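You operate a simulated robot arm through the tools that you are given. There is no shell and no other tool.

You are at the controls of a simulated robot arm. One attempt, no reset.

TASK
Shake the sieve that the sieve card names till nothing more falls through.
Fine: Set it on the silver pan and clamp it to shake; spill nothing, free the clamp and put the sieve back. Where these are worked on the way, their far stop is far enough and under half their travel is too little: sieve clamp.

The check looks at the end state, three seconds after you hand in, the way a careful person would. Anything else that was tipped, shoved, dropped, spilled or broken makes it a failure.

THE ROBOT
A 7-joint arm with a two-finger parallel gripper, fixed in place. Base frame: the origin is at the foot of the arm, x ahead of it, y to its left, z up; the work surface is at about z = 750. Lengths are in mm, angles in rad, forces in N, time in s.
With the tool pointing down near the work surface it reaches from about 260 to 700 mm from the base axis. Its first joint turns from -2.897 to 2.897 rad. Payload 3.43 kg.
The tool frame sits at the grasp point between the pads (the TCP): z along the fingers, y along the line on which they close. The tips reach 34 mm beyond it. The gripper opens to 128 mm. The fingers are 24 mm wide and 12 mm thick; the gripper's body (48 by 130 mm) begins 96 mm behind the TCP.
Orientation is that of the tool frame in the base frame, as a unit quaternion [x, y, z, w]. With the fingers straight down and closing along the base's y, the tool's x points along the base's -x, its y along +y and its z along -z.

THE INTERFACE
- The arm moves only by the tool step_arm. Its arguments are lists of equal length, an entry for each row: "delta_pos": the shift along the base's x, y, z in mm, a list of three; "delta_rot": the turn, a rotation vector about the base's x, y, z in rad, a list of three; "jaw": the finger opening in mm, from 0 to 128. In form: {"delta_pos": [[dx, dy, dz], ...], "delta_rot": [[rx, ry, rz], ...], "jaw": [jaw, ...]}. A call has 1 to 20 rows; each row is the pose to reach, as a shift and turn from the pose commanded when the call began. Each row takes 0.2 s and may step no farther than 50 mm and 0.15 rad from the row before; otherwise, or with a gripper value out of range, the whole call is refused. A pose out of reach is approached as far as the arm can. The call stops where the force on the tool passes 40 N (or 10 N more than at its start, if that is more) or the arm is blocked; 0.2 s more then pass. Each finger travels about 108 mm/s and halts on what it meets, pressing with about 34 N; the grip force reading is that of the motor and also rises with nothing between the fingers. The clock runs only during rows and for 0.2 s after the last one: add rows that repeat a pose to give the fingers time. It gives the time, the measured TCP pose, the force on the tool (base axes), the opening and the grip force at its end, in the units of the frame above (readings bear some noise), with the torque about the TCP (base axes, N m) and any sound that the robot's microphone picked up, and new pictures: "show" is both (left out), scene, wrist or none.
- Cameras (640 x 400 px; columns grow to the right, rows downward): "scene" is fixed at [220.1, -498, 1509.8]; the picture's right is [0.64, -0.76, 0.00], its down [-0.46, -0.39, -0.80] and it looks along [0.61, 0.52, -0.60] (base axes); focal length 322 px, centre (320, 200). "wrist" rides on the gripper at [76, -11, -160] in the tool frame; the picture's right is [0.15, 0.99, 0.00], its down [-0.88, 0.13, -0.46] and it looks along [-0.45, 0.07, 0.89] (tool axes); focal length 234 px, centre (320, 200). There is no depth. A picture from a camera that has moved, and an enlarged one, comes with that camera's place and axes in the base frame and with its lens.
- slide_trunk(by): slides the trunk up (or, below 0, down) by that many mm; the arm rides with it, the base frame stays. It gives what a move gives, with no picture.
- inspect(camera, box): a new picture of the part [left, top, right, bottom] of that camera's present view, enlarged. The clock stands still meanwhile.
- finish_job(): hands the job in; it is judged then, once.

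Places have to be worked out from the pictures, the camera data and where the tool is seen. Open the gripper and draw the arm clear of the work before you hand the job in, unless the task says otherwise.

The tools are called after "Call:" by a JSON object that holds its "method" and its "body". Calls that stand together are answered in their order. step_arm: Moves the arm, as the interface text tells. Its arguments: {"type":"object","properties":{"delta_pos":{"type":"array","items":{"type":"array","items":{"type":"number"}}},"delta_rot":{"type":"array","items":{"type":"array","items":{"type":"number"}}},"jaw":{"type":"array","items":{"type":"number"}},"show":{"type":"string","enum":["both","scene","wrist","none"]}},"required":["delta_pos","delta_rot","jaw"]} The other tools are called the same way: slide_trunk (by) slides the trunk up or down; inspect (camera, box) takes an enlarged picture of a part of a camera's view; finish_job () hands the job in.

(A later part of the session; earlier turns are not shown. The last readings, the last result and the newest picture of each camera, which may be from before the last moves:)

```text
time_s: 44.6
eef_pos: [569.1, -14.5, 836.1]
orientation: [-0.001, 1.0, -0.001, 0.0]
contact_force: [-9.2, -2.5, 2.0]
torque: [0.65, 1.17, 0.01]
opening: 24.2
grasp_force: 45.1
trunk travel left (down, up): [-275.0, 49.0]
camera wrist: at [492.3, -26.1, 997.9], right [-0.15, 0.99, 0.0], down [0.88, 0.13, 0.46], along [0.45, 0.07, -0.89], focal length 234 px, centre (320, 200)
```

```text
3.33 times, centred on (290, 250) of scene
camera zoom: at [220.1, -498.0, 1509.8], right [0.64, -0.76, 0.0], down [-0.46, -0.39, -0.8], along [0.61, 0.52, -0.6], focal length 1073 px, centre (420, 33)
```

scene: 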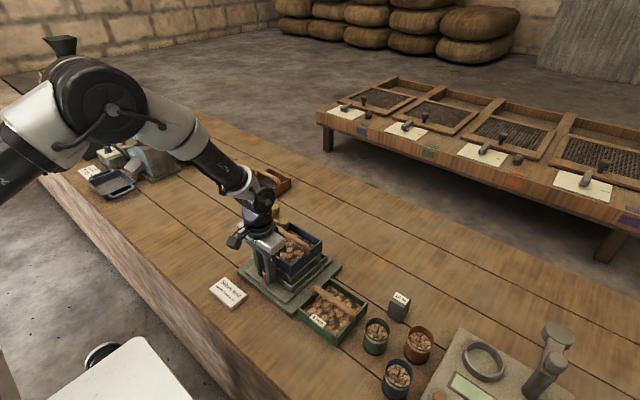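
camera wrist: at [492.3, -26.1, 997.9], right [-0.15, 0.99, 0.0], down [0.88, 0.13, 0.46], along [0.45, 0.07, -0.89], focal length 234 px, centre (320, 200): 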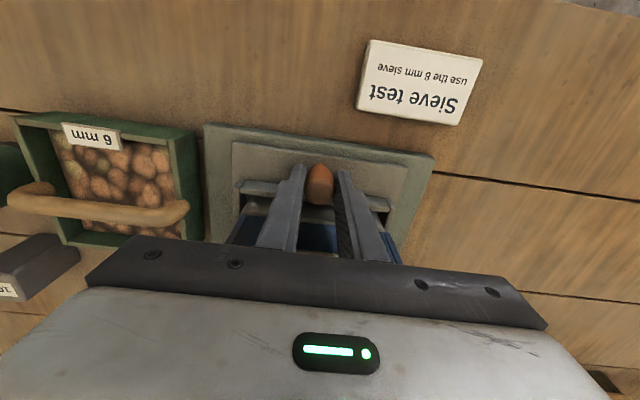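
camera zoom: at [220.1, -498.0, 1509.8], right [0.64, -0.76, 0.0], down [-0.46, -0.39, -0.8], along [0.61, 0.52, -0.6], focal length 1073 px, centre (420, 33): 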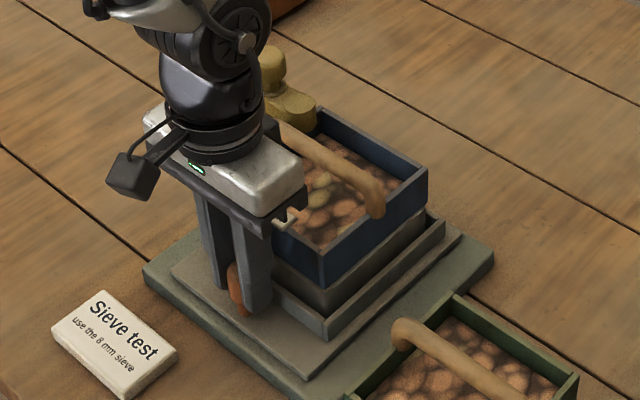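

No sound was reported, but the nuts look different already, lower and rearranged, so fines are falling through. I'll keep shaking and compare the contents between rounds.

Call:
{"method": "step_arm", "body": {"delta_pos": [[0.5, 12, 0], [0.5, 0, 0], [0.5, -12, 0], [0.5, 0, 0], [0.5, 12, 0], [0.5, 0, 0], [0.5, -12, 0], [0.5, 0, 0], [0.5, 12, 0], [0.5, 0, 0], [0.5, -12, 0], [0.5, 0, 0], [0.5, 12, 0], [0.5, 0, 0], [0.5, -12, 0], [0.5, 0, 0], [0.5, 12, 0], [0.5, 0, 0], [0.5, -12, 0], [0.5, 0, 0]], "delta_rot": [[0, 0, 0], [0, 0, 0], [0, 0, 0], [0, 0, 0], [0, 0, 0], [0, 0, 0], [0, 0, 0], [0, 0, 0], [0, 0, 0], [0, 0, 0], [0, 0, 0], [0, 0, 0], [0, 0, 0], [0, 0, 0], [0, 0, 0], [0, 0, 0], [0, 0, 0], [0, 0, 0], [0, 0, 0], [0, 0, 0]], "jaw": [10, 10, 10, 10, 10, 10, 10, 10, 10, 10, 10, 10, 10, 10, 10, 10, 10, 10, 10, 10], "show": "scene"}}

Call:
{"method": "inspect", "body": {"camera": "scene", "box": [260, 210, 330, 280]}}

```text
time_s: 48.8
eef_pos: [569.0, -13.8, 835.7]
orientation: [0.001, 1.0, 0.0, 0.0]
contact_force: [-7.1, 1.5, -0.4]
torque: [-0.82, 0.79, -0.23]
opening: 24.3
grasp_force: 45.3
trunk travel left (down, up): [-275.0, 49.0]
```

scene: 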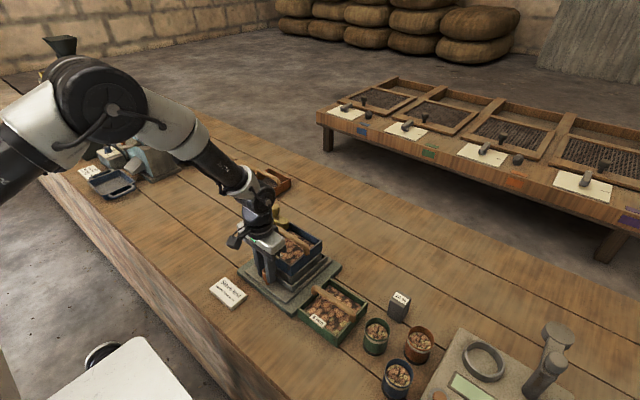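

```text
5.71 times, centred on (295, 245) of scene
camera zoom: at [220.1, -498.0, 1509.8], right [0.64, -0.76, 0.0], down [-0.46, -0.39, -0.8], along [0.61, 0.52, -0.6], focal length 1840 px, centre (463, -57)
```

zoom: 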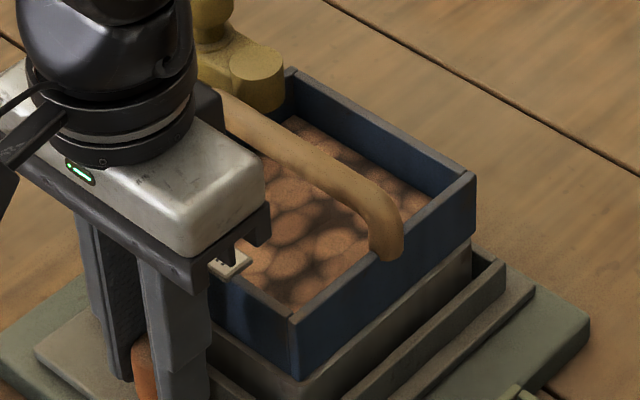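

The yellowish small ones are gone from view and the level has dropped further. I'll shake more, easing 1 mm towards -x to relieve the side force, and compare again.

Call:
{"method": "step_arm", "body": {"delta_pos": [[-1, 12, 0], [-1, 0, 0], [-1, -12, 0], [-1, 0, 0], [-1, 12, 0], [-1, 0, 0], [-1, -12, 0], [-1, 0, 0], [-1, 12, 0], [-1, 0, 0], [-1, -12, 0], [-1, 0, 0], [-1, 12, 0], [-1, 0, 0], [-1, -12, 0], [-1, 0, 0], [-1, 12, 0], [-1, 0, 0], [-1, -12, 0], [-1, 0, 0]], "delta_rot": [[0, 0, 0], [0, 0, 0], [0, 0, 0], [0, 0, 0], [0, 0, 0], [0, 0, 0], [0, 0, 0], [0, 0, 0], [0, 0, 0], [0, 0, 0], [0, 0, 0], [0, 0, 0], [0, 0, 0], [0, 0, 0], [0, 0, 0], [0, 0, 0], [0, 0, 0], [0, 0, 0], [0, 0, 0], [0, 0, 0]], "jaw": [10, 10, 10, 10, 10, 10, 10, 10, 10, 10, 10, 10, 10, 10, 10, 10, 10, 10, 10, 10], "show": "scene"}}

Call:
{"method": "inspect", "body": {"camera": "scene", "box": [260, 210, 330, 280]}}

```text
time_s: 53.0
eef_pos: [569.6, -14.4, 836.9]
orientation: [0.0, 1.0, 0.0, 0.0]
contact_force: [4.1, 1.6, 2.6]
torque: [-0.8, 0.4, -0.16]
opening: 24.6
grasp_force: 44.9
trunk travel left (down, up): [-275.0, 49.0]
```

scene: 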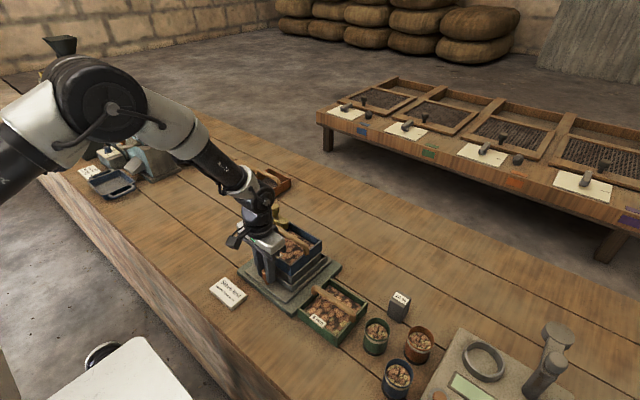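

```text
5.71 times, centred on (295, 245) of scene
camera zoom: at [220.1, -498.0, 1509.8], right [0.64, -0.76, 0.0], down [-0.46, -0.39, -0.8], along [0.61, 0.52, -0.6], focal length 1840 px, centre (463, -57)
```

zoom: 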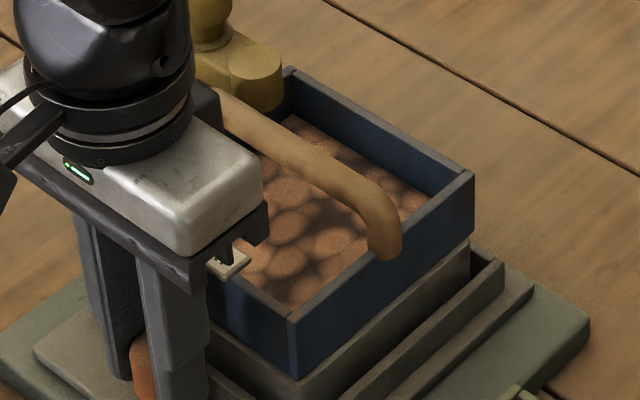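

The contents look unchanged from the last round. To be sure, I'll give one more round with slightly longer strokes (±15 mm) and compare again.

Call:
{"method": "step_arm", "body": {"delta_pos": [[0.4, 12, 0], [0.4, 0, 0], [0.4, -15, 0], [0.4, 0, 0], [0.4, 15, 0], [0.4, 0, 0], [0.4, -15, 0], [0.4, 0, 0], [0.4, 15, 0], [0.4, 0, 0], [0.4, -15, 0], [0.4, 0, 0], [0.4, 15, 0], [0.4, 0, 0], [0.4, -15, 0], [0.4, 0, 0], [0.4, 15, 0], [0.4, 0, 0], [0.4, -12, 0], [0.4, 0, 0]], "delta_rot": [[0, 0, 0], [0, 0, 0], [0, 0, 0], [0, 0, 0], [0, 0, 0], [0, 0, 0], [0, 0, 0], [0, 0, 0], [0, 0, 0], [0, 0, 0], [0, 0, 0], [0, 0, 0], [0, 0, 0], [0, 0, 0], [0, 0, 0], [0, 0, 0], [0, 0, 0], [0, 0, 0], [0, 0, 0], [0, 0, 0]], "jaw": [10, 10, 10, 10, 10, 10, 10, 10, 10, 10, 10, 10, 10, 10, 10, 10, 10, 10, 10, 10], "show": "scene"}}

Call:
{"method": "inspect", "body": {"camera": "scene", "box": [260, 210, 330, 280]}}

```text
time_s: 57.2
eef_pos: [569.7, -13.9, 836.8]
orientation: [0.0, 1.0, 0.0, 0.001]
contact_force: [3.0, 1.8, 5.9]
torque: [-0.77, 0.92, -0.17]
opening: 24.5
grasp_force: 45.0
trunk travel left (down, up): [-275.0, 49.0]
```

scene: 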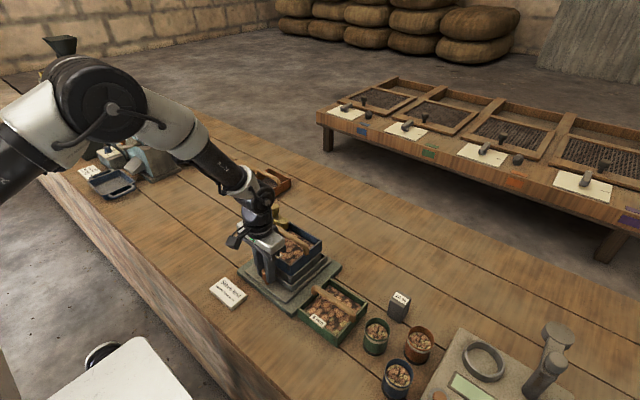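

```text
5.71 times, centred on (295, 245) of scene
camera zoom: at [220.1, -498.0, 1509.8], right [0.64, -0.76, 0.0], down [-0.46, -0.39, -0.8], along [0.61, 0.52, -0.6], focal length 1840 px, centre (463, -57)
```

zoom: 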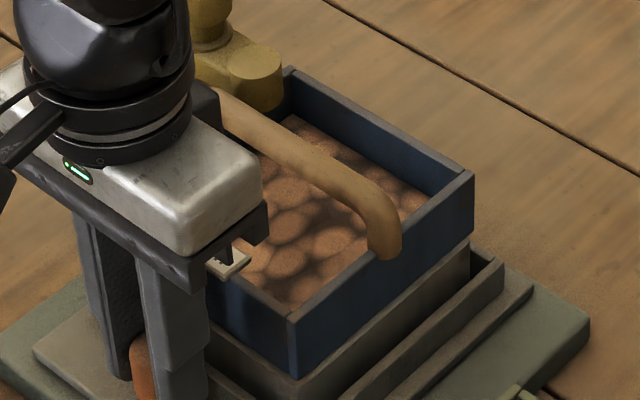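

Three looks in a row show the same contents and level, so sieving is finished, and the table is back at its starting position. I'll let go of the knob, rise, and look down on the sieve.

Call:
{"method": "step_arm", "body": {"delta_pos": [[0, 0, 0], [0, 0, 0], [0, 0, 0], [0, 0, 10], [0, 0, 40], [0, 0, 85], [0, 0, 130], [0, 0, 175], [0, 0, 200], [0, 0, 200]], "delta_rot": [[0, 0, 0], [0, 0, 0], [0, 0, 0], [0, 0, 0], [0, 0, 0], [0, 0, 0], [0, 0, 0], [0, 0, 0], [0, 0, 0], [0, 0, 0]], "jaw": [28, 42, 55, 60, 60, 60, 60, 60, 60, 60]}}

Call:
{"method": "inspect", "body": {"camera": "wrist", "box": [220, 80, 440, 260]}}

Call:
{"method": "inspect", "body": {"camera": "scene", "box": [240, 190, 340, 310]}}

```text
time_s: 59.4
eef_pos: [568.3, -13.9, 1037.3]
orientation: [0.0, 1.0, 0.0, 0.0]
contact_force: [0.1, 0.5, -0.9]
torque: [-0.04, 0.03, 0.01]
opening: 60.1
grasp_force: 0.0
trunk travel left (down, up): [-275.0, 49.0]
camera wrist: at [492.0, -25.4, 1198.3], right [-0.15, 0.99, 0.0], down [0.88, 0.13, 0.46], along [0.45, 0.07, -0.89], focal length 234 px, centre (320, 200)
```

scene: 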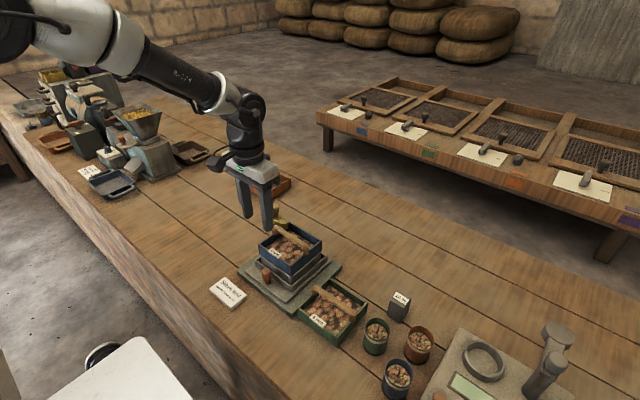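
wrist: 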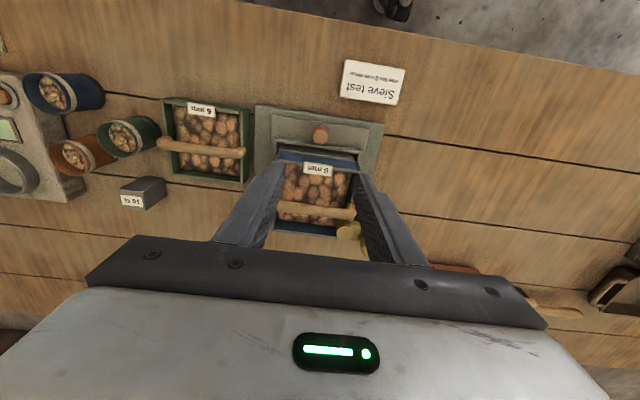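

```text
2.22 times, centred on (330, 170) of wrist
camera zoom: at [492.0, -25.4, 1198.3], right [-0.15, 0.99, 0.0], down [0.88, 0.13, 0.46], along [0.45, 0.07, -0.89], focal length 520 px, centre (298, 267)
```

zoom: 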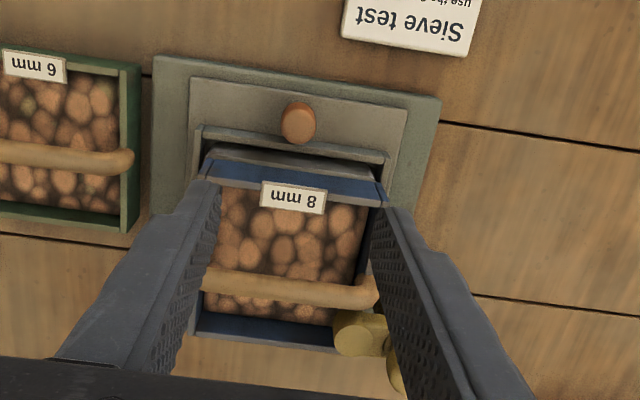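

```text
3.33 times, centred on (290, 250) of scene
camera zoom: at [220.1, -498.0, 1509.8], right [0.64, -0.76, 0.0], down [-0.46, -0.39, -0.8], along [0.61, 0.52, -0.6], focal length 1073 px, centre (420, 33)
```

zoom: 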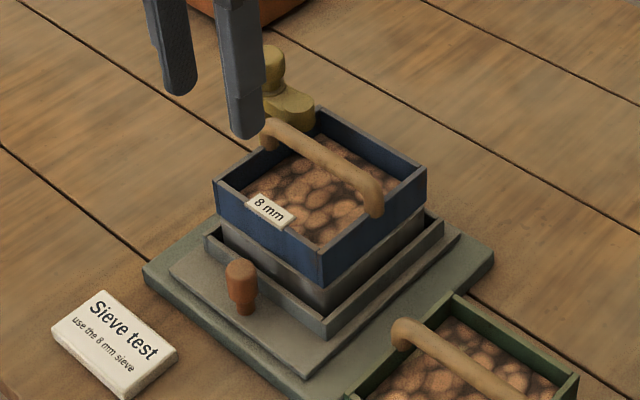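

Only large nuts remain in the sieve, and nothing is lying about. Next I'll free the clamp: back above its knob with the fingers closing along x, then down as before.

Call:
{"method": "step_arm", "body": {"delta_pos": [[3, 2, 5], [13, 9, 11], [25, 18, 11], [37, 27, 11], [49, 36, 11], [61, 45, 11], [73, 54, 11], [85, 63, 11], [97, 72, 11], [110, 81, 11], [122, 90, 11], [130.6, 96, 5], [130.6, 96, -30], [130.6, 96, -65], [130.6, 96, -90], [130.6, 96, -99], [130.6, 96, -99]], "delta_rot": [[0, 0, -0.12], [0, 0, -0.25], [0, 0, -0.38], [0, 0, -0.51], [0, 0, -0.64], [0, 0, -0.77], [0, 0, -0.9], [0, 0, -1.03], [0, 0, -1.16], [0, 0, -1.29], [0, 0, -1.42], [0, 0, -1.54], [0, 0, -1.571], [0, 0, -1.571], [0, 0, -1.571], [0, 0, -1.571], [0, 0, -1.571]], "jaw": [60, 60, 60, 60, 60, 60, 60, 60, 60, 60, 60, 60, 60, 60, 60, 60, 60]}}

Call:
{"method": "inspect", "body": {"camera": "wrist", "box": [220, 80, 440, 260]}}

Call:
{"method": "inspect", "body": {"camera": "scene", "box": [250, 180, 330, 260]}}

```text
time_s: 63.0
eef_pos: [699.8, 82.7, 937.3]
orientation: [0.707, 0.707, 0.0, 0.0]
contact_force: [0.4, -0.5, -0.4]
torque: [0.02, 0.01, 0.01]
opening: 59.9
grasp_force: 0.1
trunk travel left (down, up): [-275.0, 49.0]
camera wrist: at [687.7, 157.9, 1098.5], right [0.99, 0.15, 0.0], down [0.13, -0.88, 0.46], along [0.07, -0.45, -0.89], focal length 234 px, centre (320, 200)
```

scene: 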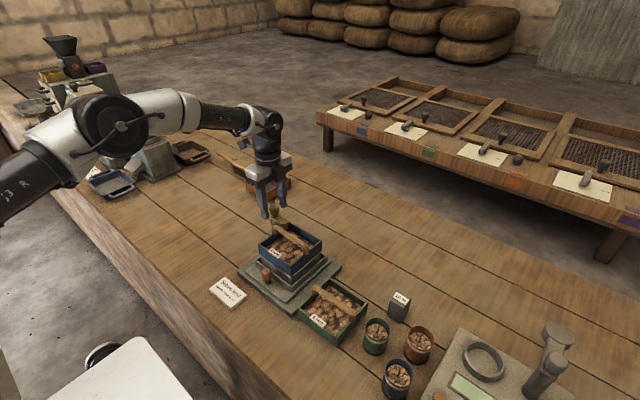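
wrist: 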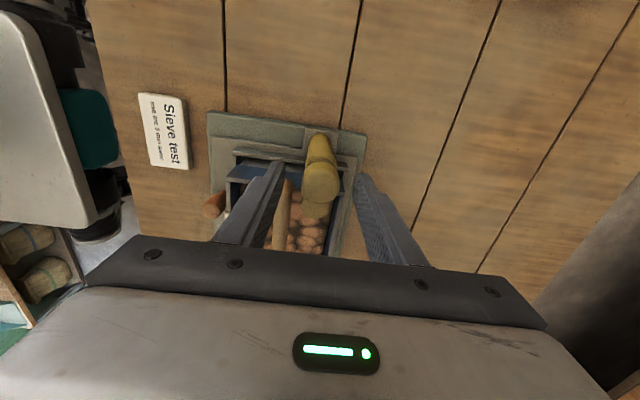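

```text
2.22 times, centred on (330, 170) of wrist
camera zoom: at [687.7, 157.9, 1098.5], right [0.99, 0.15, 0.0], down [0.13, -0.88, 0.46], along [0.07, -0.45, -0.89], focal length 520 px, centre (298, 267)
```

zoom: 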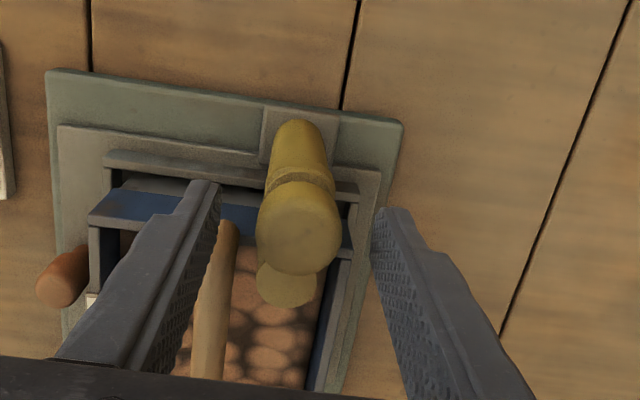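

```text
5.00 times, centred on (290, 220) of scene
camera zoom: at [220.1, -498.0, 1509.8], right [0.64, -0.76, 0.0], down [-0.46, -0.39, -0.8], along [0.61, 0.52, -0.6], focal length 1610 px, centre (470, 100)
```

zoom: 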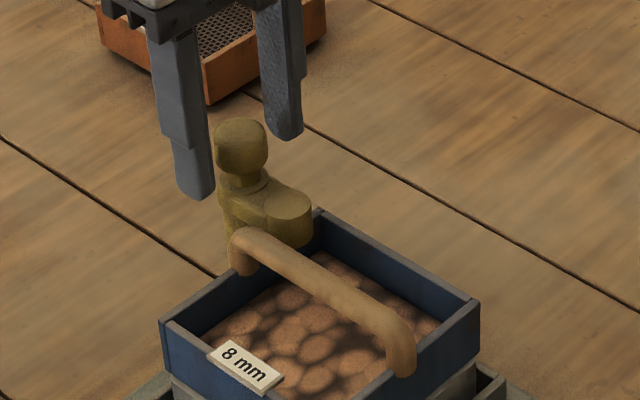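

The knob is centred between the fingers again. I'll close on it and turn it back counter-clockwise in stages.

Call:
{"method": "step_arm", "body": {"delta_pos": [[0, 0, 0], [0, 0, 0], [0, 0, 0], [0, 0, 0], [0, 0, 0], [0, 0, 0], [0, 0, 0], [0, 0, 0], [0, 0, 0]], "delta_rot": [[0, 0, 0], [0, 0, 0], [0, 0, 0], [0, 0, 0], [0, 0, 0.1], [0, 0, 0.2], [0, 0, 0.3], [0, 0, 0.4], [0, 0, 0.5]], "jaw": [48, 38, 28, 15, 15, 15, 15, 15, 15], "show": "scene"}}

Call:
{"method": "inspect", "body": {"camera": "scene", "box": [250, 180, 330, 260]}}

```text
time_s: 65.0
eef_pos: [699.3, 82.2, 937.5]
orientation: [0.508, 0.861, 0.0, 0.0]
contact_force: [9.5, 2.5, -1.0]
torque: [0.05, 0.32, 0.0]
opening: 31.3
grasp_force: 45.4
trunk travel left (down, up): [-275.0, 49.0]
```

scene: 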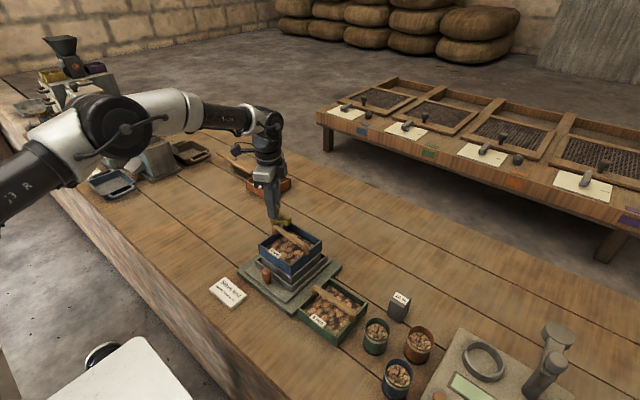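

```text
5.00 times, centred on (290, 220) of scene
camera zoom: at [220.1, -498.0, 1509.8], right [0.64, -0.76, 0.0], down [-0.46, -0.39, -0.8], along [0.61, 0.52, -0.6], focal length 1610 px, centre (470, 100)
```

zoom: 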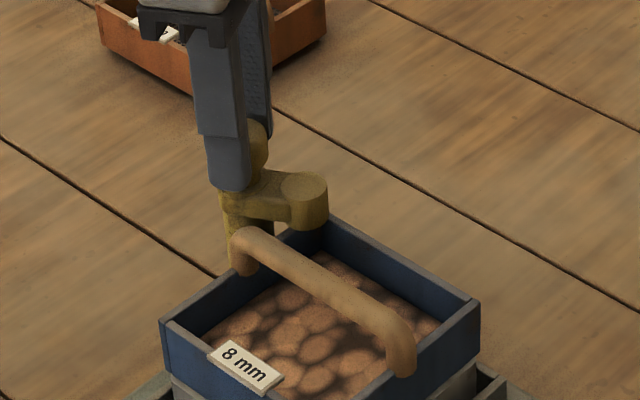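

Call:
{"method": "step_arm", "body": {"delta_pos": [[0.8, 0, 0], [0.8, 0, 0], [0.8, 0, 0], [0.8, 0, 0], [0.8, 0, 0], [0.8, 0, 0]], "delta_rot": [[0, 0, 0], [0, 0, 0.1], [0, 0, 0.2], [0, 0, 0.3], [0, 0, 0.4], [0, 0, 0.5]], "jaw": [15, 15, 15, 15, 15, 15], "show": "scene"}}

Call:
{"method": "inspect", "body": {"camera": "scene", "box": [250, 180, 330, 260]}}

```text
time_s: 66.4
eef_pos: [700.1, 81.7, 936.9]
orientation: [0.28, 0.96, 0.0, -0.001]
contact_force: [-1.0, -0.4, -2.2]
torque: [0.18, -0.84, 0.01]
opening: 31.1
grasp_force: 44.9
trunk travel left (down, up): [-275.0, 49.0]
```

scene: 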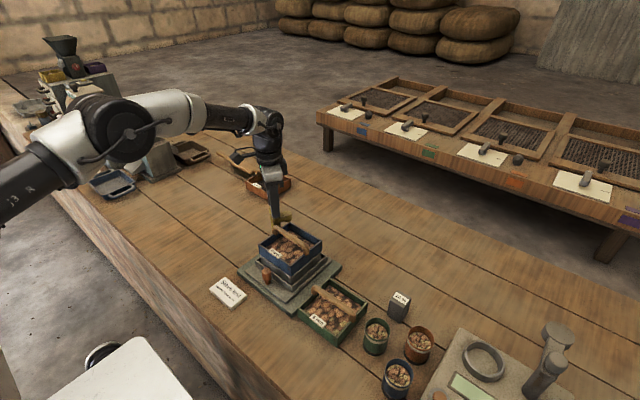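

```text
5.00 times, centred on (290, 220) of scene
camera zoom: at [220.1, -498.0, 1509.8], right [0.64, -0.76, 0.0], down [-0.46, -0.39, -0.8], along [0.61, 0.52, -0.6], focal length 1610 px, centre (470, 100)
```

zoom: 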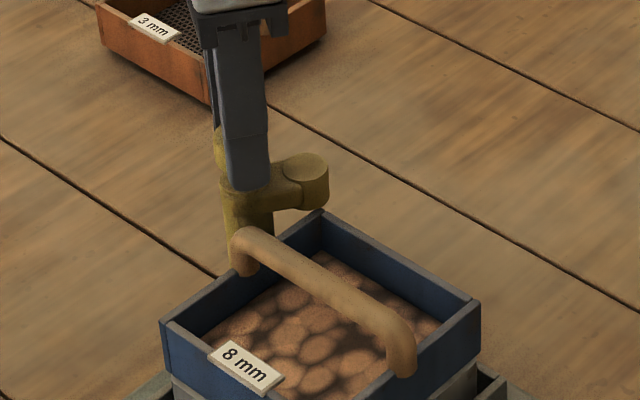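

Call:
{"method": "step_arm", "body": {"delta_pos": [[0, 0, 0], [0, 0, 0], [0, 0, 0], [0, 0, 0], [0, 0, 0], [0, 0, 0]], "delta_rot": [[0, 0, 0.1], [0, 0, 0.2], [0, 0, 0.3], [0, 0, 0.4], [0, 0, 0.5], [0, 0, 0.58]], "jaw": [15, 15, 15, 15, 15, 15], "show": "scene"}}

Call:
{"method": "inspect", "body": {"camera": "scene", "box": [250, 180, 330, 260]}}

```text
time_s: 67.8
eef_pos: [700.6, 82.4, 937.1]
orientation: [-0.006, 1.0, 0.0, -0.001]
contact_force: [-0.1, 1.6, -4.0]
torque: [-0.5, 0.53, -0.5]
opening: 31.4
grasp_force: 45.6
trunk travel left (down, up): [-275.0, 49.0]
```

scene: 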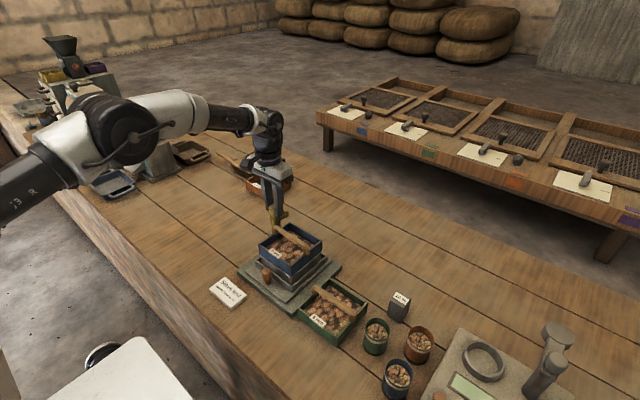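

```text
5.00 times, centred on (290, 220) of scene
camera zoom: at [220.1, -498.0, 1509.8], right [0.64, -0.76, 0.0], down [-0.46, -0.39, -0.8], along [0.61, 0.52, -0.6], focal length 1610 px, centre (470, 100)
```

zoom: 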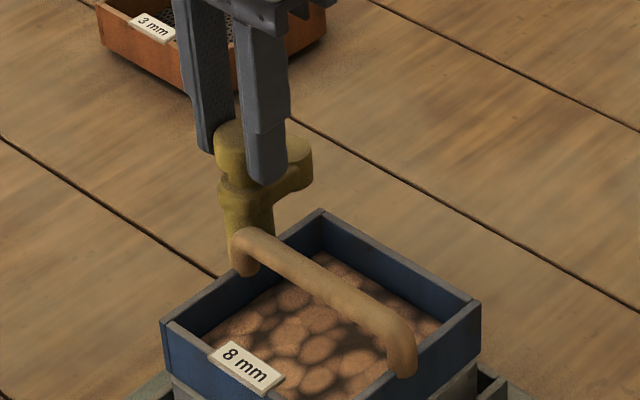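

The clamp is back at its open stop (torque -0.5 N m, arm pointing +x). I'll release the knob and rise.

Call:
{"method": "step_arm", "body": {"delta_pos": [[0, 0, 0], [0, 0, 0], [0, 0, 0], [0, 0, 10], [0, 0, 40], [0, 0, 80], [0, 0, 110], [0, 0, 110]], "delta_rot": [[0, 0, -0.02], [0, 0, -0.02], [0, 0, -0.02], [0, 0, -0.02], [0, 0, -0.02], [0, 0, -0.02], [0, 0, -0.02], [0, 0, -0.02]], "jaw": [33, 45, 52, 56, 60, 60, 60, 60]}}

Call:
{"method": "inspect", "body": {"camera": "scene", "box": [240, 190, 340, 310]}}

```text
time_s: 69.6
eef_pos: [700.2, 81.0, 1047.4]
orientation: [0.005, 1.0, 0.0, 0.0]
contact_force: [0.9, 0.6, -0.1]
torque: [-0.02, 0.02, -0.04]
opening: 60.0
grasp_force: 0.0
trunk travel left (down, up): [-275.0, 49.0]
camera wrist: at [624.0, 71.4, 1208.1], right [-0.14, 0.99, 0.0], down [0.88, 0.12, 0.46], along [0.45, 0.06, -0.89], focal length 234 px, centre (320, 200)
```

scene: 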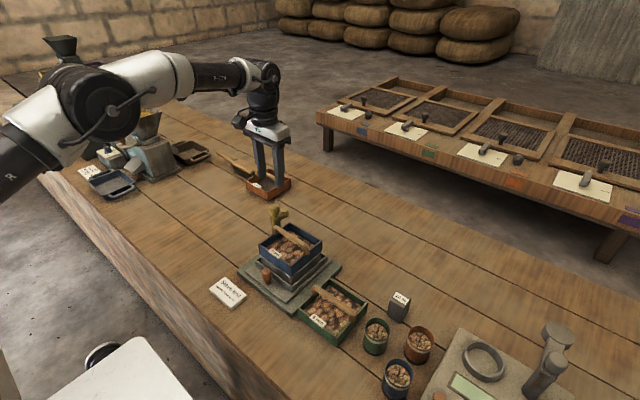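
wrist: 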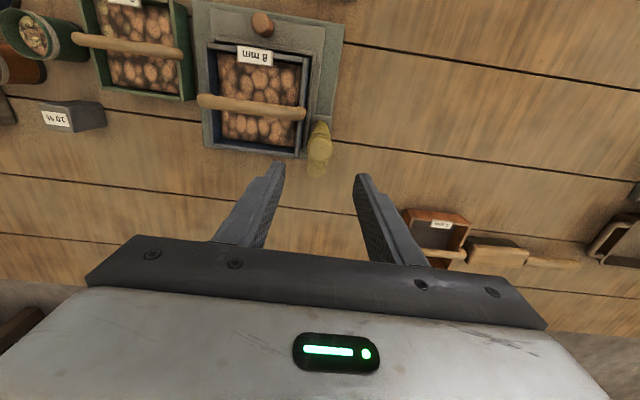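

```text
3.33 times, centred on (290, 250) of scene
camera zoom: at [220.1, -498.0, 1509.8], right [0.64, -0.76, 0.0], down [-0.46, -0.39, -0.8], along [0.61, 0.52, -0.6], focal length 1073 px, centre (420, 33)
```

zoom: 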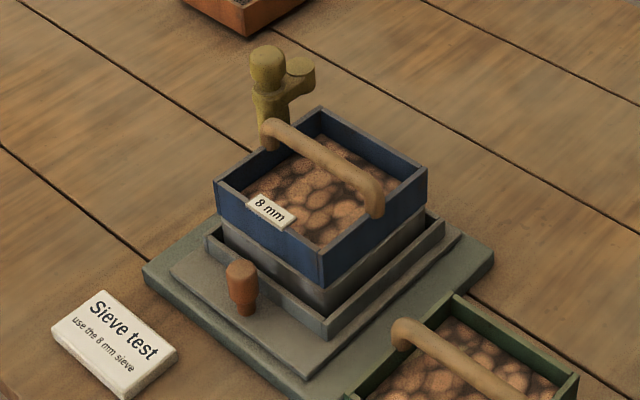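

The clamp is open and the sieve sits steady. I'll turn the tool and come above the sieve handle.

Call:
{"method": "step_arm", "body": {"delta_pos": [[-3, -8, 0], [-6, -16, 0], [-9, -24, 0], [-12, -32, 0], [-15, -41, 0], [-18, -50, 0], [-21, -59, 0], [-24, -68, 0], [-27, -77, 0], [-30, -85, -10], [-33.6, -93.8, -35], [-33.6, -93.8, -65], [-33.6, -93.8, -80], [-33.6, -93.8, -80]], "delta_rot": [[0, 0, -0.12], [0, 0, -0.25], [0, 0, -0.38], [0, 0, -0.51], [0, 0, -0.64], [0, 0, -0.77], [0, 0, -0.9], [0, 0, -1.03], [0, 0, -1.16], [0, 0, -1.29], [0, 0, -1.42], [0, 0, -1.53], [0, 0, -1.561], [0, 0, -1.561]], "jaw": [60, 60, 60, 60, 60, 60, 60, 60, 60, 60, 60, 60, 60, 60]}}

Call:
{"method": "inspect", "body": {"camera": "wrist", "box": [220, 60, 440, 260]}}

```text
time_s: 72.6
eef_pos: [667.2, -12.4, 968.2]
orientation: [0.708, 0.706, 0.0, 0.0]
contact_force: [-0.4, -0.1, -0.2]
torque: [0.0, -0.01, 0.03]
opening: 59.8
grasp_force: 0.1
trunk travel left (down, up): [-275.0, 49.0]
camera wrist: at [655.3, 63.9, 1128.7], right [0.99, 0.14, 0.0], down [0.13, -0.88, 0.46], along [0.07, -0.45, -0.89], focal length 234 px, centre (320, 200)
```

scene: 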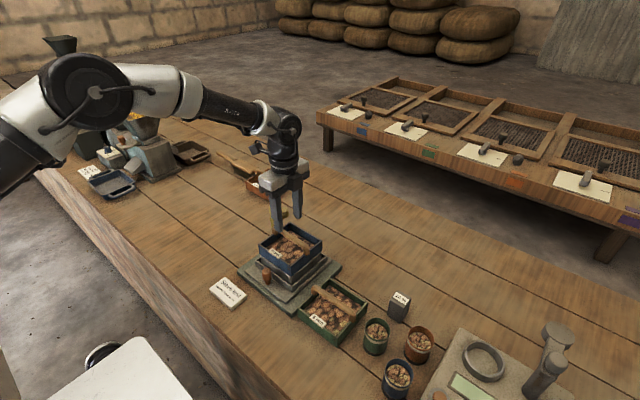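
wrist: 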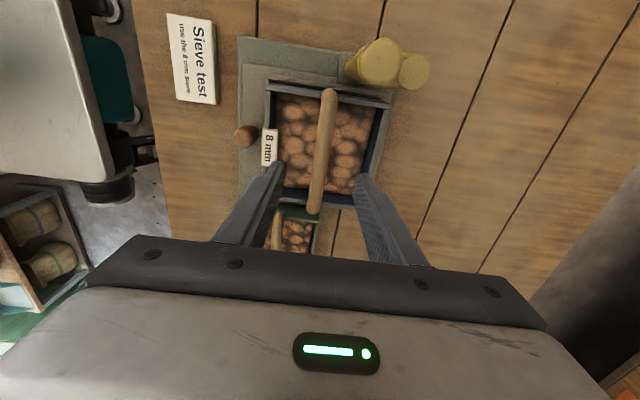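

```text
2.00 times, centred on (330, 160) of wrist
camera zoom: at [655.3, 63.9, 1128.7], right [0.99, 0.14, 0.0], down [0.13, -0.88, 0.46], along [0.07, -0.45, -0.89], focal length 468 px, centre (300, 280)
```

zoom: 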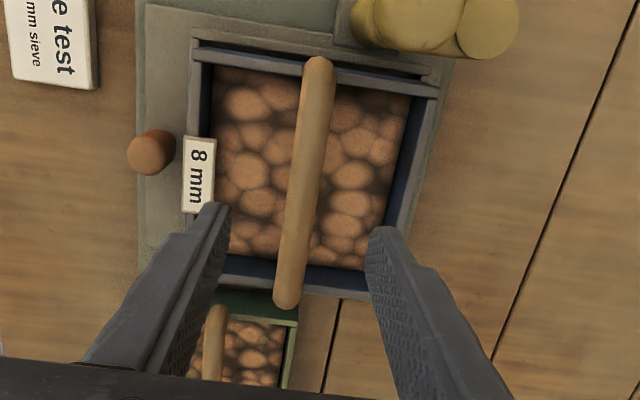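

The handle is at x≈667 with its middle at about y≈-10, so the table came to rest about 2 mm off in +y. I'll adjust for that and lower around the handle.

Call:
{"method": "step_arm", "body": {"delta_pos": [[0.5, 1.8, -15], [0.5, 1.8, -35], [0.5, 1.8, -52], [0.5, 1.8, -61], [0.5, 1.8, -61]], "delta_rot": [[0, 0, 0], [0, 0, 0], [0, 0, 0], [0, 0, 0], [0, 0, 0]], "jaw": [60, 60, 60, 60, 60]}}

Call:
{"method": "inspect", "body": {"camera": "wrist", "box": [220, 60, 440, 260]}}

Call:
{"method": "inspect", "body": {"camera": "scene", "box": [250, 200, 340, 290]}}

```text
time_s: 73.8
eef_pos: [667.2, -10.3, 907.3]
orientation: [0.707, 0.707, 0.0, 0.0]
contact_force: [-0.4, 0.2, 0.3]
torque: [0.03, -0.03, 0.03]
opening: 60.0
grasp_force: 0.0
trunk travel left (down, up): [-275.0, 49.0]
camera wrist: at [655.6, 65.5, 1067.9], right [0.99, 0.15, 0.0], down [0.13, -0.88, 0.46], along [0.07, -0.45, -0.89], focal length 234 px, centre (320, 200)
```

scene: 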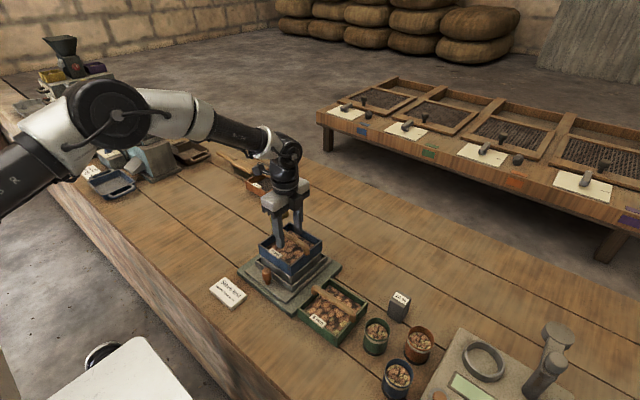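
wrist: 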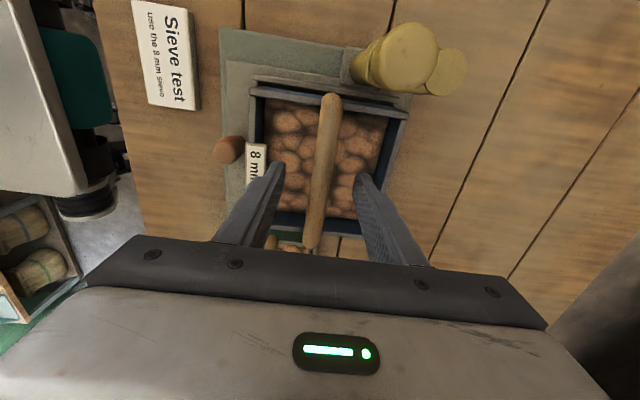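

```text
2.00 times, centred on (330, 160) of wrist
camera zoom: at [655.6, 65.5, 1067.9], right [0.99, 0.15, 0.0], down [0.13, -0.88, 0.46], along [0.07, -0.45, -0.89], focal length 468 px, centre (300, 280)
```

zoom: 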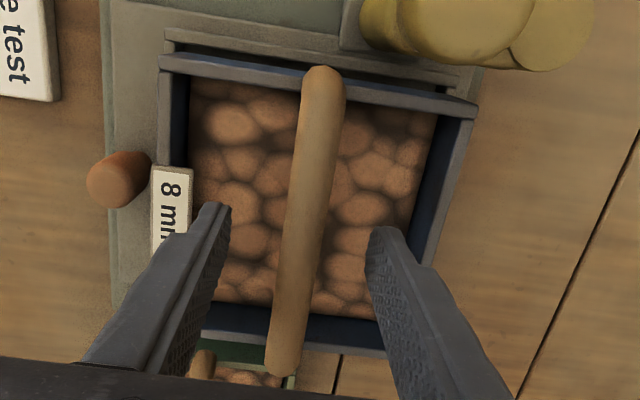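

```text
4.44 times, centred on (295, 245) of scene
camera zoom: at [220.1, -498.0, 1509.8], right [0.64, -0.76, 0.0], down [-0.46, -0.39, -0.8], along [0.61, 0.52, -0.6], focal length 1431 px, centre (431, 0)
```

zoom: 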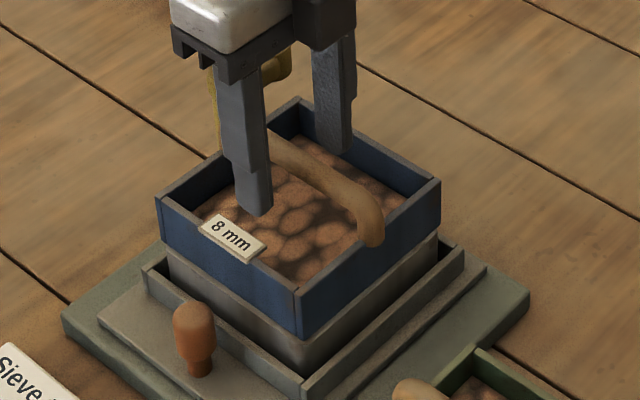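

Call:
{"method": "step_arm", "body": {"delta_pos": [[0, 0, 0], [0, 0, 0], [0, 0, 0], [0, 0, 0], [0, 0, 0], [0, 0, 0]], "delta_rot": [[0, 0, 0], [0, 0, 0], [0, 0, 0], [0, 0, 0], [0, 0, 0], [0, 0, 0]], "jaw": [48, 36, 26, 18, 10, 5]}}

```text
time_s: 75.2
eef_pos: [666.5, -9.9, 906.4]
orientation: [0.707, 0.708, -0.001, 0.0]
contact_force: [-0.5, -0.1, 0.2]
torque: [-0.03, -0.01, 0.0]
opening: 16.1
grasp_force: 33.8
trunk travel left (down, up): [-275.0, 49.0]
camera wrist: at [655.5, 65.5, 1068.0], right [0.99, 0.15, 0.0], down [0.13, -0.88, 0.46], along [0.07, -0.45, -0.89], focal length 234 px, centre (320, 200)
```

scene: 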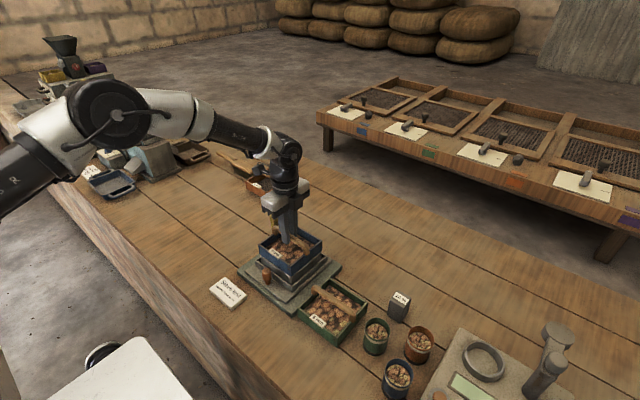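
wrist: 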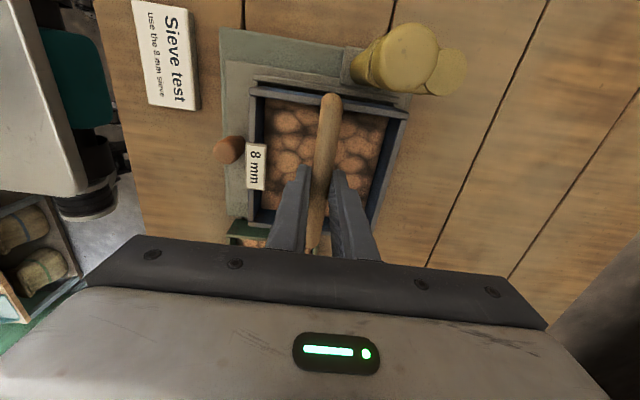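

I hold the handle again. I'll lift slowly and straight up first to check that only the sieve comes along.

Call:
{"method": "step_arm", "body": {"delta_pos": [[0, 0, 4], [0, 0, 8], [0, 0, 14], [0, 0, 22], [0, 0, 30], [0, 0, 30]], "delta_rot": [[0, 0, 0], [0, 0, 0], [0, 0, 0], [0, 0, 0], [0, 0, 0], [0, 0, 0]], "jaw": [5, 5, 5, 5, 5, 5]}}

Call:
{"method": "inspect", "body": {"camera": "scene", "box": [250, 200, 340, 300]}}

```text
time_s: 76.6
eef_pos: [665.9, -10.0, 936.0]
orientation: [0.708, 0.707, -0.001, 0.001]
contact_force: [0.0, 0.7, -3.4]
torque: [-0.05, 0.01, 0.0]
opening: 16.3
grasp_force: 34.3
trunk travel left (down, up): [-275.0, 49.0]
camera wrist: at [655.3, 65.2, 1097.7], right [0.99, 0.15, 0.0], down [0.13, -0.88, 0.46], along [0.07, -0.45, -0.89], focal length 234 px, centre (320, 200)
```

scene: 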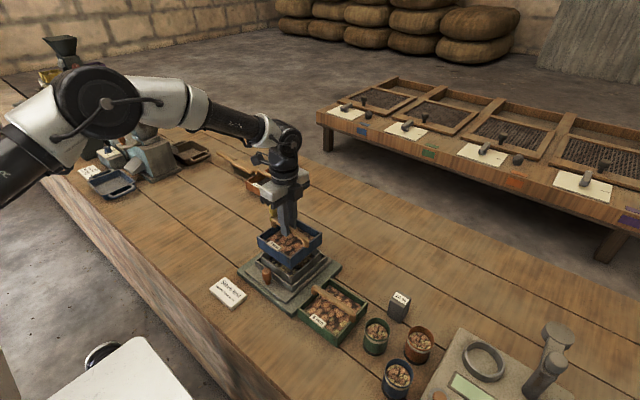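
wrist: 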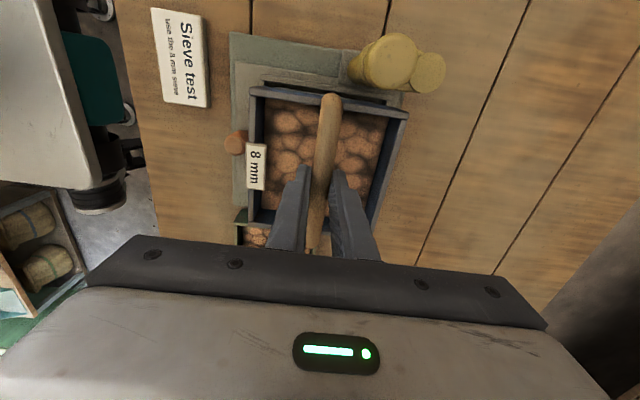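

```text
4.00 times, centred on (295, 250) of scene
camera zoom: at [220.1, -498.0, 1509.8], right [0.64, -0.76, 0.0], down [-0.46, -0.39, -0.8], along [0.61, 0.52, -0.6], focal length 1288 px, centre (420, 0)
```

zoom: 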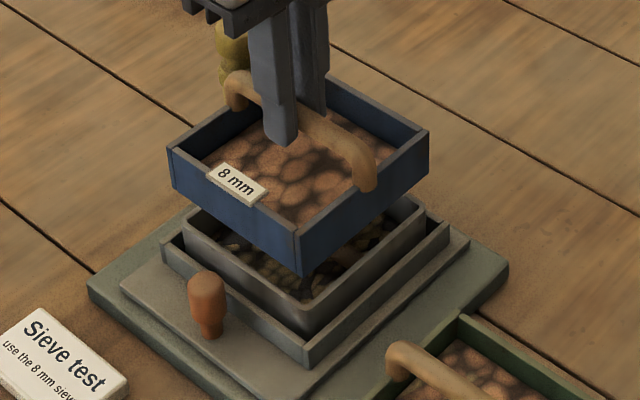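

Only the sieve came up, and it hangs level with the fines left in the pan. I'll raise it over the clamp post and carry it back to its place at (619.4, 201).

Call:
{"method": "step_arm", "body": {"delta_pos": [[0, 0, 10], [0, 0, 30], [0, 0, 55], [0, 0, 80], [0, 0, 102], [0, 4, 113], [-2, 18, 115], [-7, 42, 115], [-12, 67, 115], [-18, 92, 115], [-24, 117, 115], [-30, 142, 115], [-36, 167, 115], [-42, 192, 115], [-46, 205, 115], [-47.5, 211.2, 112], [-47.5, 211.2, 95], [-47.5, 211.2, 70], [-47.5, 211.2, 50], [-47.5, 211.2, 45]], "delta_rot": [[0, 0, 0], [0, 0, 0], [0, 0, 0], [0, 0, 0], [0, 0, 0], [0, 0, 0], [0, 0, 0], [0, 0, 0], [0, 0, 0], [0, 0, 0], [0, 0, 0], [0, 0, 0], [0, 0, 0], [0, 0, 0], [0, 0, 0], [0, 0, 0], [0, 0, 0], [0, 0, 0], [0, 0, 0], [0, 0, 0]], "jaw": [5, 5, 5, 5, 5, 5, 5, 5, 5, 5, 5, 5, 5, 5, 5, 5, 5, 5, 5, 5]}}

```text
time_s: 80.8
eef_pos: [620.7, 200.9, 980.8]
orientation: [0.707, 0.707, 0.0, 0.0]
contact_force: [0.2, 0.3, -2.7]
torque: [-0.01, 0.02, 0.0]
opening: 16.2
grasp_force: 34.2
trunk travel left (down, up): [-275.0, 49.0]
camera wrist: at [608.5, 276.9, 1143.0], right [0.99, 0.15, 0.0], down [0.13, -0.88, 0.46], along [0.07, -0.45, -0.89], focal length 234 px, centre (320, 200)
```

scene: 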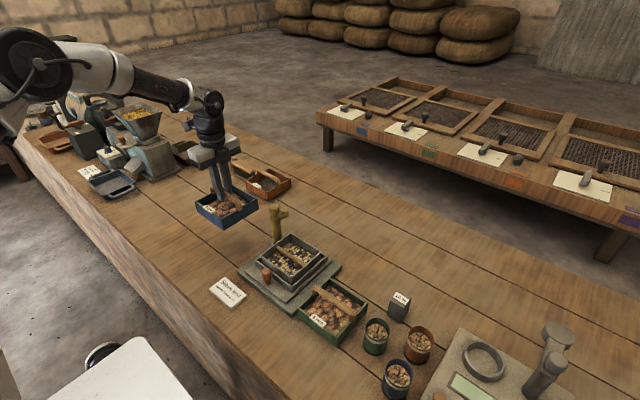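
wrist: 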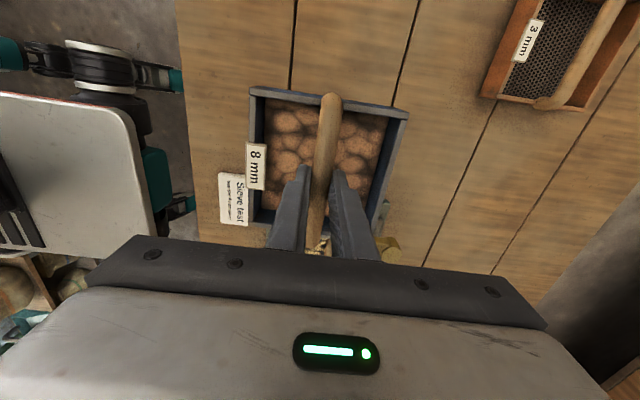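

The sieve is above its old spot and hangs level. I'll lower it to about 15 mm above the bench.

Call:
{"method": "step_arm", "body": {"delta_pos": [[0, 0, -15], [0, 0, -40], [0, 0, -65], [0, 0, -90], [0, 0, -110], [0, 0, -122], [0, 0, -125], [0, 0, -125]], "delta_rot": [[0, 0, 0], [0, 0, 0], [0, 0, 0], [0, 0, 0], [0, 0, 0], [0, 0, 0], [0, 0, 0], [0, 0, 0]], "jaw": [5, 5, 5, 5, 5, 5, 5, 5], "show": "scene"}}

Call:
{"method": "inspect", "body": {"camera": "scene", "box": [190, 180, 310, 300]}}

```text
time_s: 82.6
eef_pos: [621.2, 200.9, 857.5]
orientation: [0.707, 0.708, 0.0, 0.0]
contact_force: [0.0, -0.1, -2.9]
torque: [-0.02, 0.01, -0.03]
opening: 16.0
grasp_force: 34.2
trunk travel left (down, up): [-275.0, 49.0]
```

scene: 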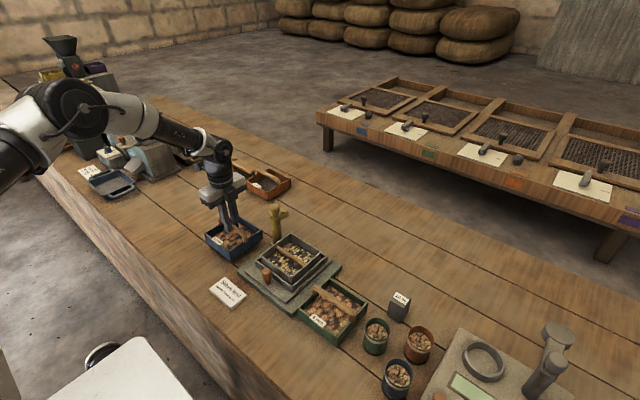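

```text
3.33 times, centred on (250, 240) of scene
camera zoom: at [220.1, -498.0, 1509.8], right [0.64, -0.76, 0.0], down [-0.46, -0.39, -0.8], along [0.61, 0.52, -0.6], focal length 1073 px, centre (553, 67)
```

zoom: 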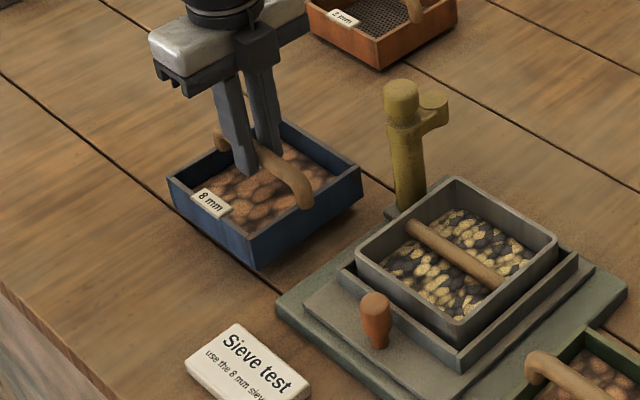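

The fines lie in the pan and nothing is spilled. I'll lower the last 15 mm slowly until the bench takes the weight.

Call:
{"method": "step_arm", "body": {"delta_pos": [[0, 0, -3], [0, 0, -6], [0, 0, -9], [0, 0, -12], [0, 0, -14], [0, 0, -14]], "delta_rot": [[0, 0, 0], [0, 0, 0], [0, 0, 0], [0, 0, 0], [0, 0, 0], [0, 0, 0]], "jaw": [5, 5, 5, 5, 5, 5], "show": "none"}}

```text
time_s: 84.0
eef_pos: [619.9, 199.4, 841.2]
orientation: [0.707, 0.708, 0.0, 0.001]
contact_force: [-0.5, 0.1, -3.2]
torque: [-0.03, 0.03, -0.02]
opening: 16.1
grasp_force: 34.5
trunk travel left (down, up): [-275.0, 49.0]
```

Still -3.2 N, so it is just short of the bench. I'll go down in 1 mm steps.

Call:
{"method": "step_arm", "body": {"delta_pos": [[0, 0, -0.7], [0, 0, -1.4], [0, 0, -1.4]], "delta_rot": [[0, 0, 0], [0, 0, 0], [0, 0, 0]], "jaw": [5, 5, 5], "show": "none"}}

```text
time_s: 84.8
eef_pos: [619.3, 202.9, 841.1]
orientation: [0.707, 0.708, 0.001, 0.0]
contact_force: [-1.3, -0.1, -0.2]
torque: [-0.07, -0.03, -0.03]
opening: 16.1
grasp_force: 34.1
trunk travel left (down, up): [-275.0, 49.0]
```

The weight is off, so the sieve stands on the bench. I'll open the fingers gradually and rise straight up.

Call:
{"method": "step_arm", "body": {"delta_pos": [[0, 0, -0.5], [0, 0, -0.5], [0, 0, -0.5], [0, 0, -0.5], [0, 0, -0.5], [0, 0, -0.5], [0, 0, 10], [0, 0, 40], [0, 0, 85], [0, 0, 130], [0, 0, 170], [0, 0, 200], [0, 0, 200]], "delta_rot": [[0, 0, 0], [0, 0, 0], [0, 0, 0], [0, 0, 0], [0, 0, 0], [0, 0, 0], [0, 0, 0], [0, 0, 0], [0, 0, 0], [0, 0, 0], [0, 0, 0], [0, 0, 0], [0, 0, 0]], "jaw": [12, 18, 26, 34, 44, 52, 56, 60, 60, 60, 60, 60, 60]}}

Call:
{"method": "inspect", "body": {"camera": "scene", "box": [190, 180, 350, 310]}}

Call:
{"method": "inspect", "body": {"camera": "wrist", "box": [200, 40, 440, 260]}}

```text
time_s: 87.6
eef_pos: [619.8, 201.6, 1042.4]
orientation: [0.707, 0.708, -0.001, 0.0]
contact_force: [-0.4, 0.6, -0.1]
torque: [0.01, 0.02, 0.0]
opening: 60.0
grasp_force: 0.1
trunk travel left (down, up): [-275.0, 49.0]
camera wrist: at [607.2, 277.3, 1203.0], right [0.99, 0.15, 0.0], down [0.13, -0.88, 0.46], along [0.07, -0.45, -0.89], focal length 234 px, centre (320, 200)
```

scene: 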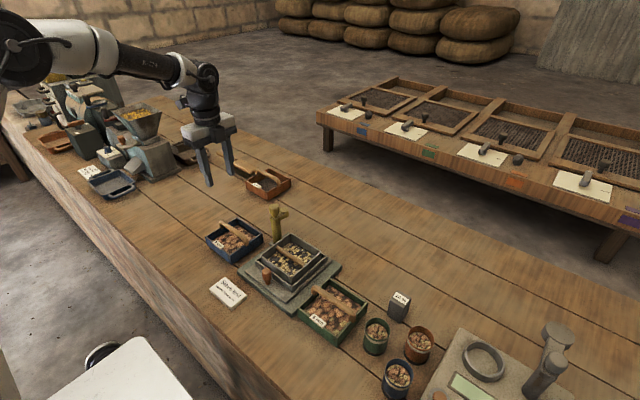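
wrist: 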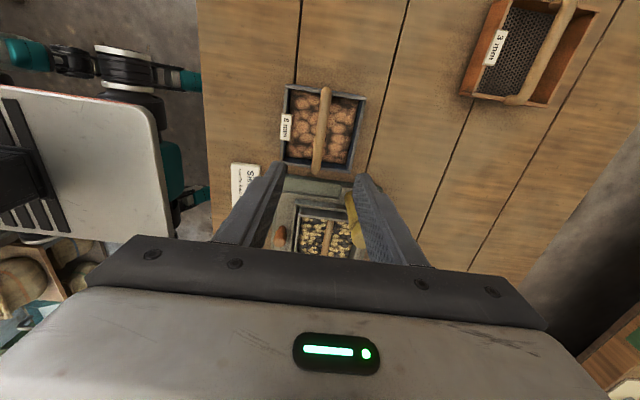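

```text
3.08 times, centred on (270, 245) of scene
camera zoom: at [220.1, -498.0, 1509.8], right [0.64, -0.76, 0.0], down [-0.46, -0.39, -0.8], along [0.61, 0.52, -0.6], focal length 991 px, centre (474, 62)
```

zoom: 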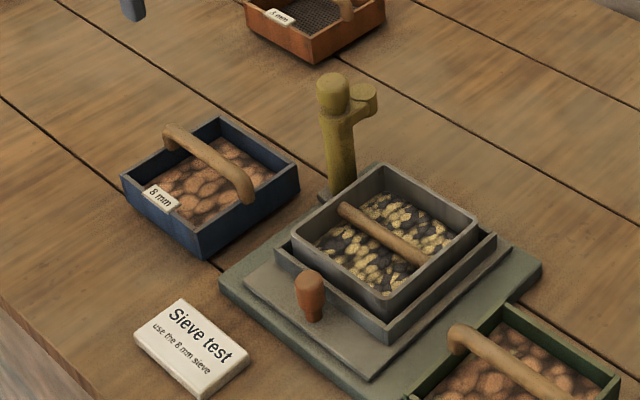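

```text
1.82 times, centred on (320, 150) of wrist
camera zoom: at [607.2, 277.3, 1203.0], right [0.99, 0.15, 0.0], down [0.13, -0.88, 0.46], along [0.07, -0.45, -0.89], focal length 426 px, centre (320, 291)
```

zoom: 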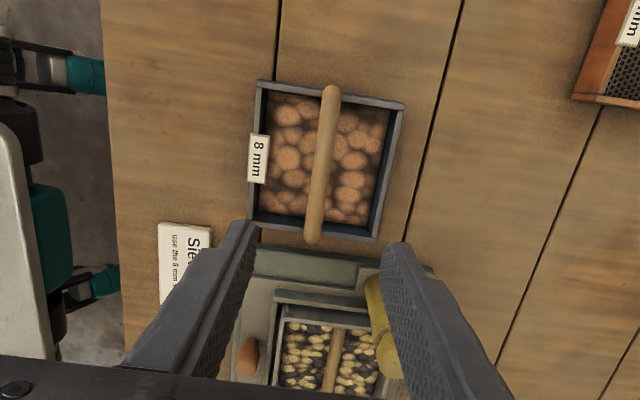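

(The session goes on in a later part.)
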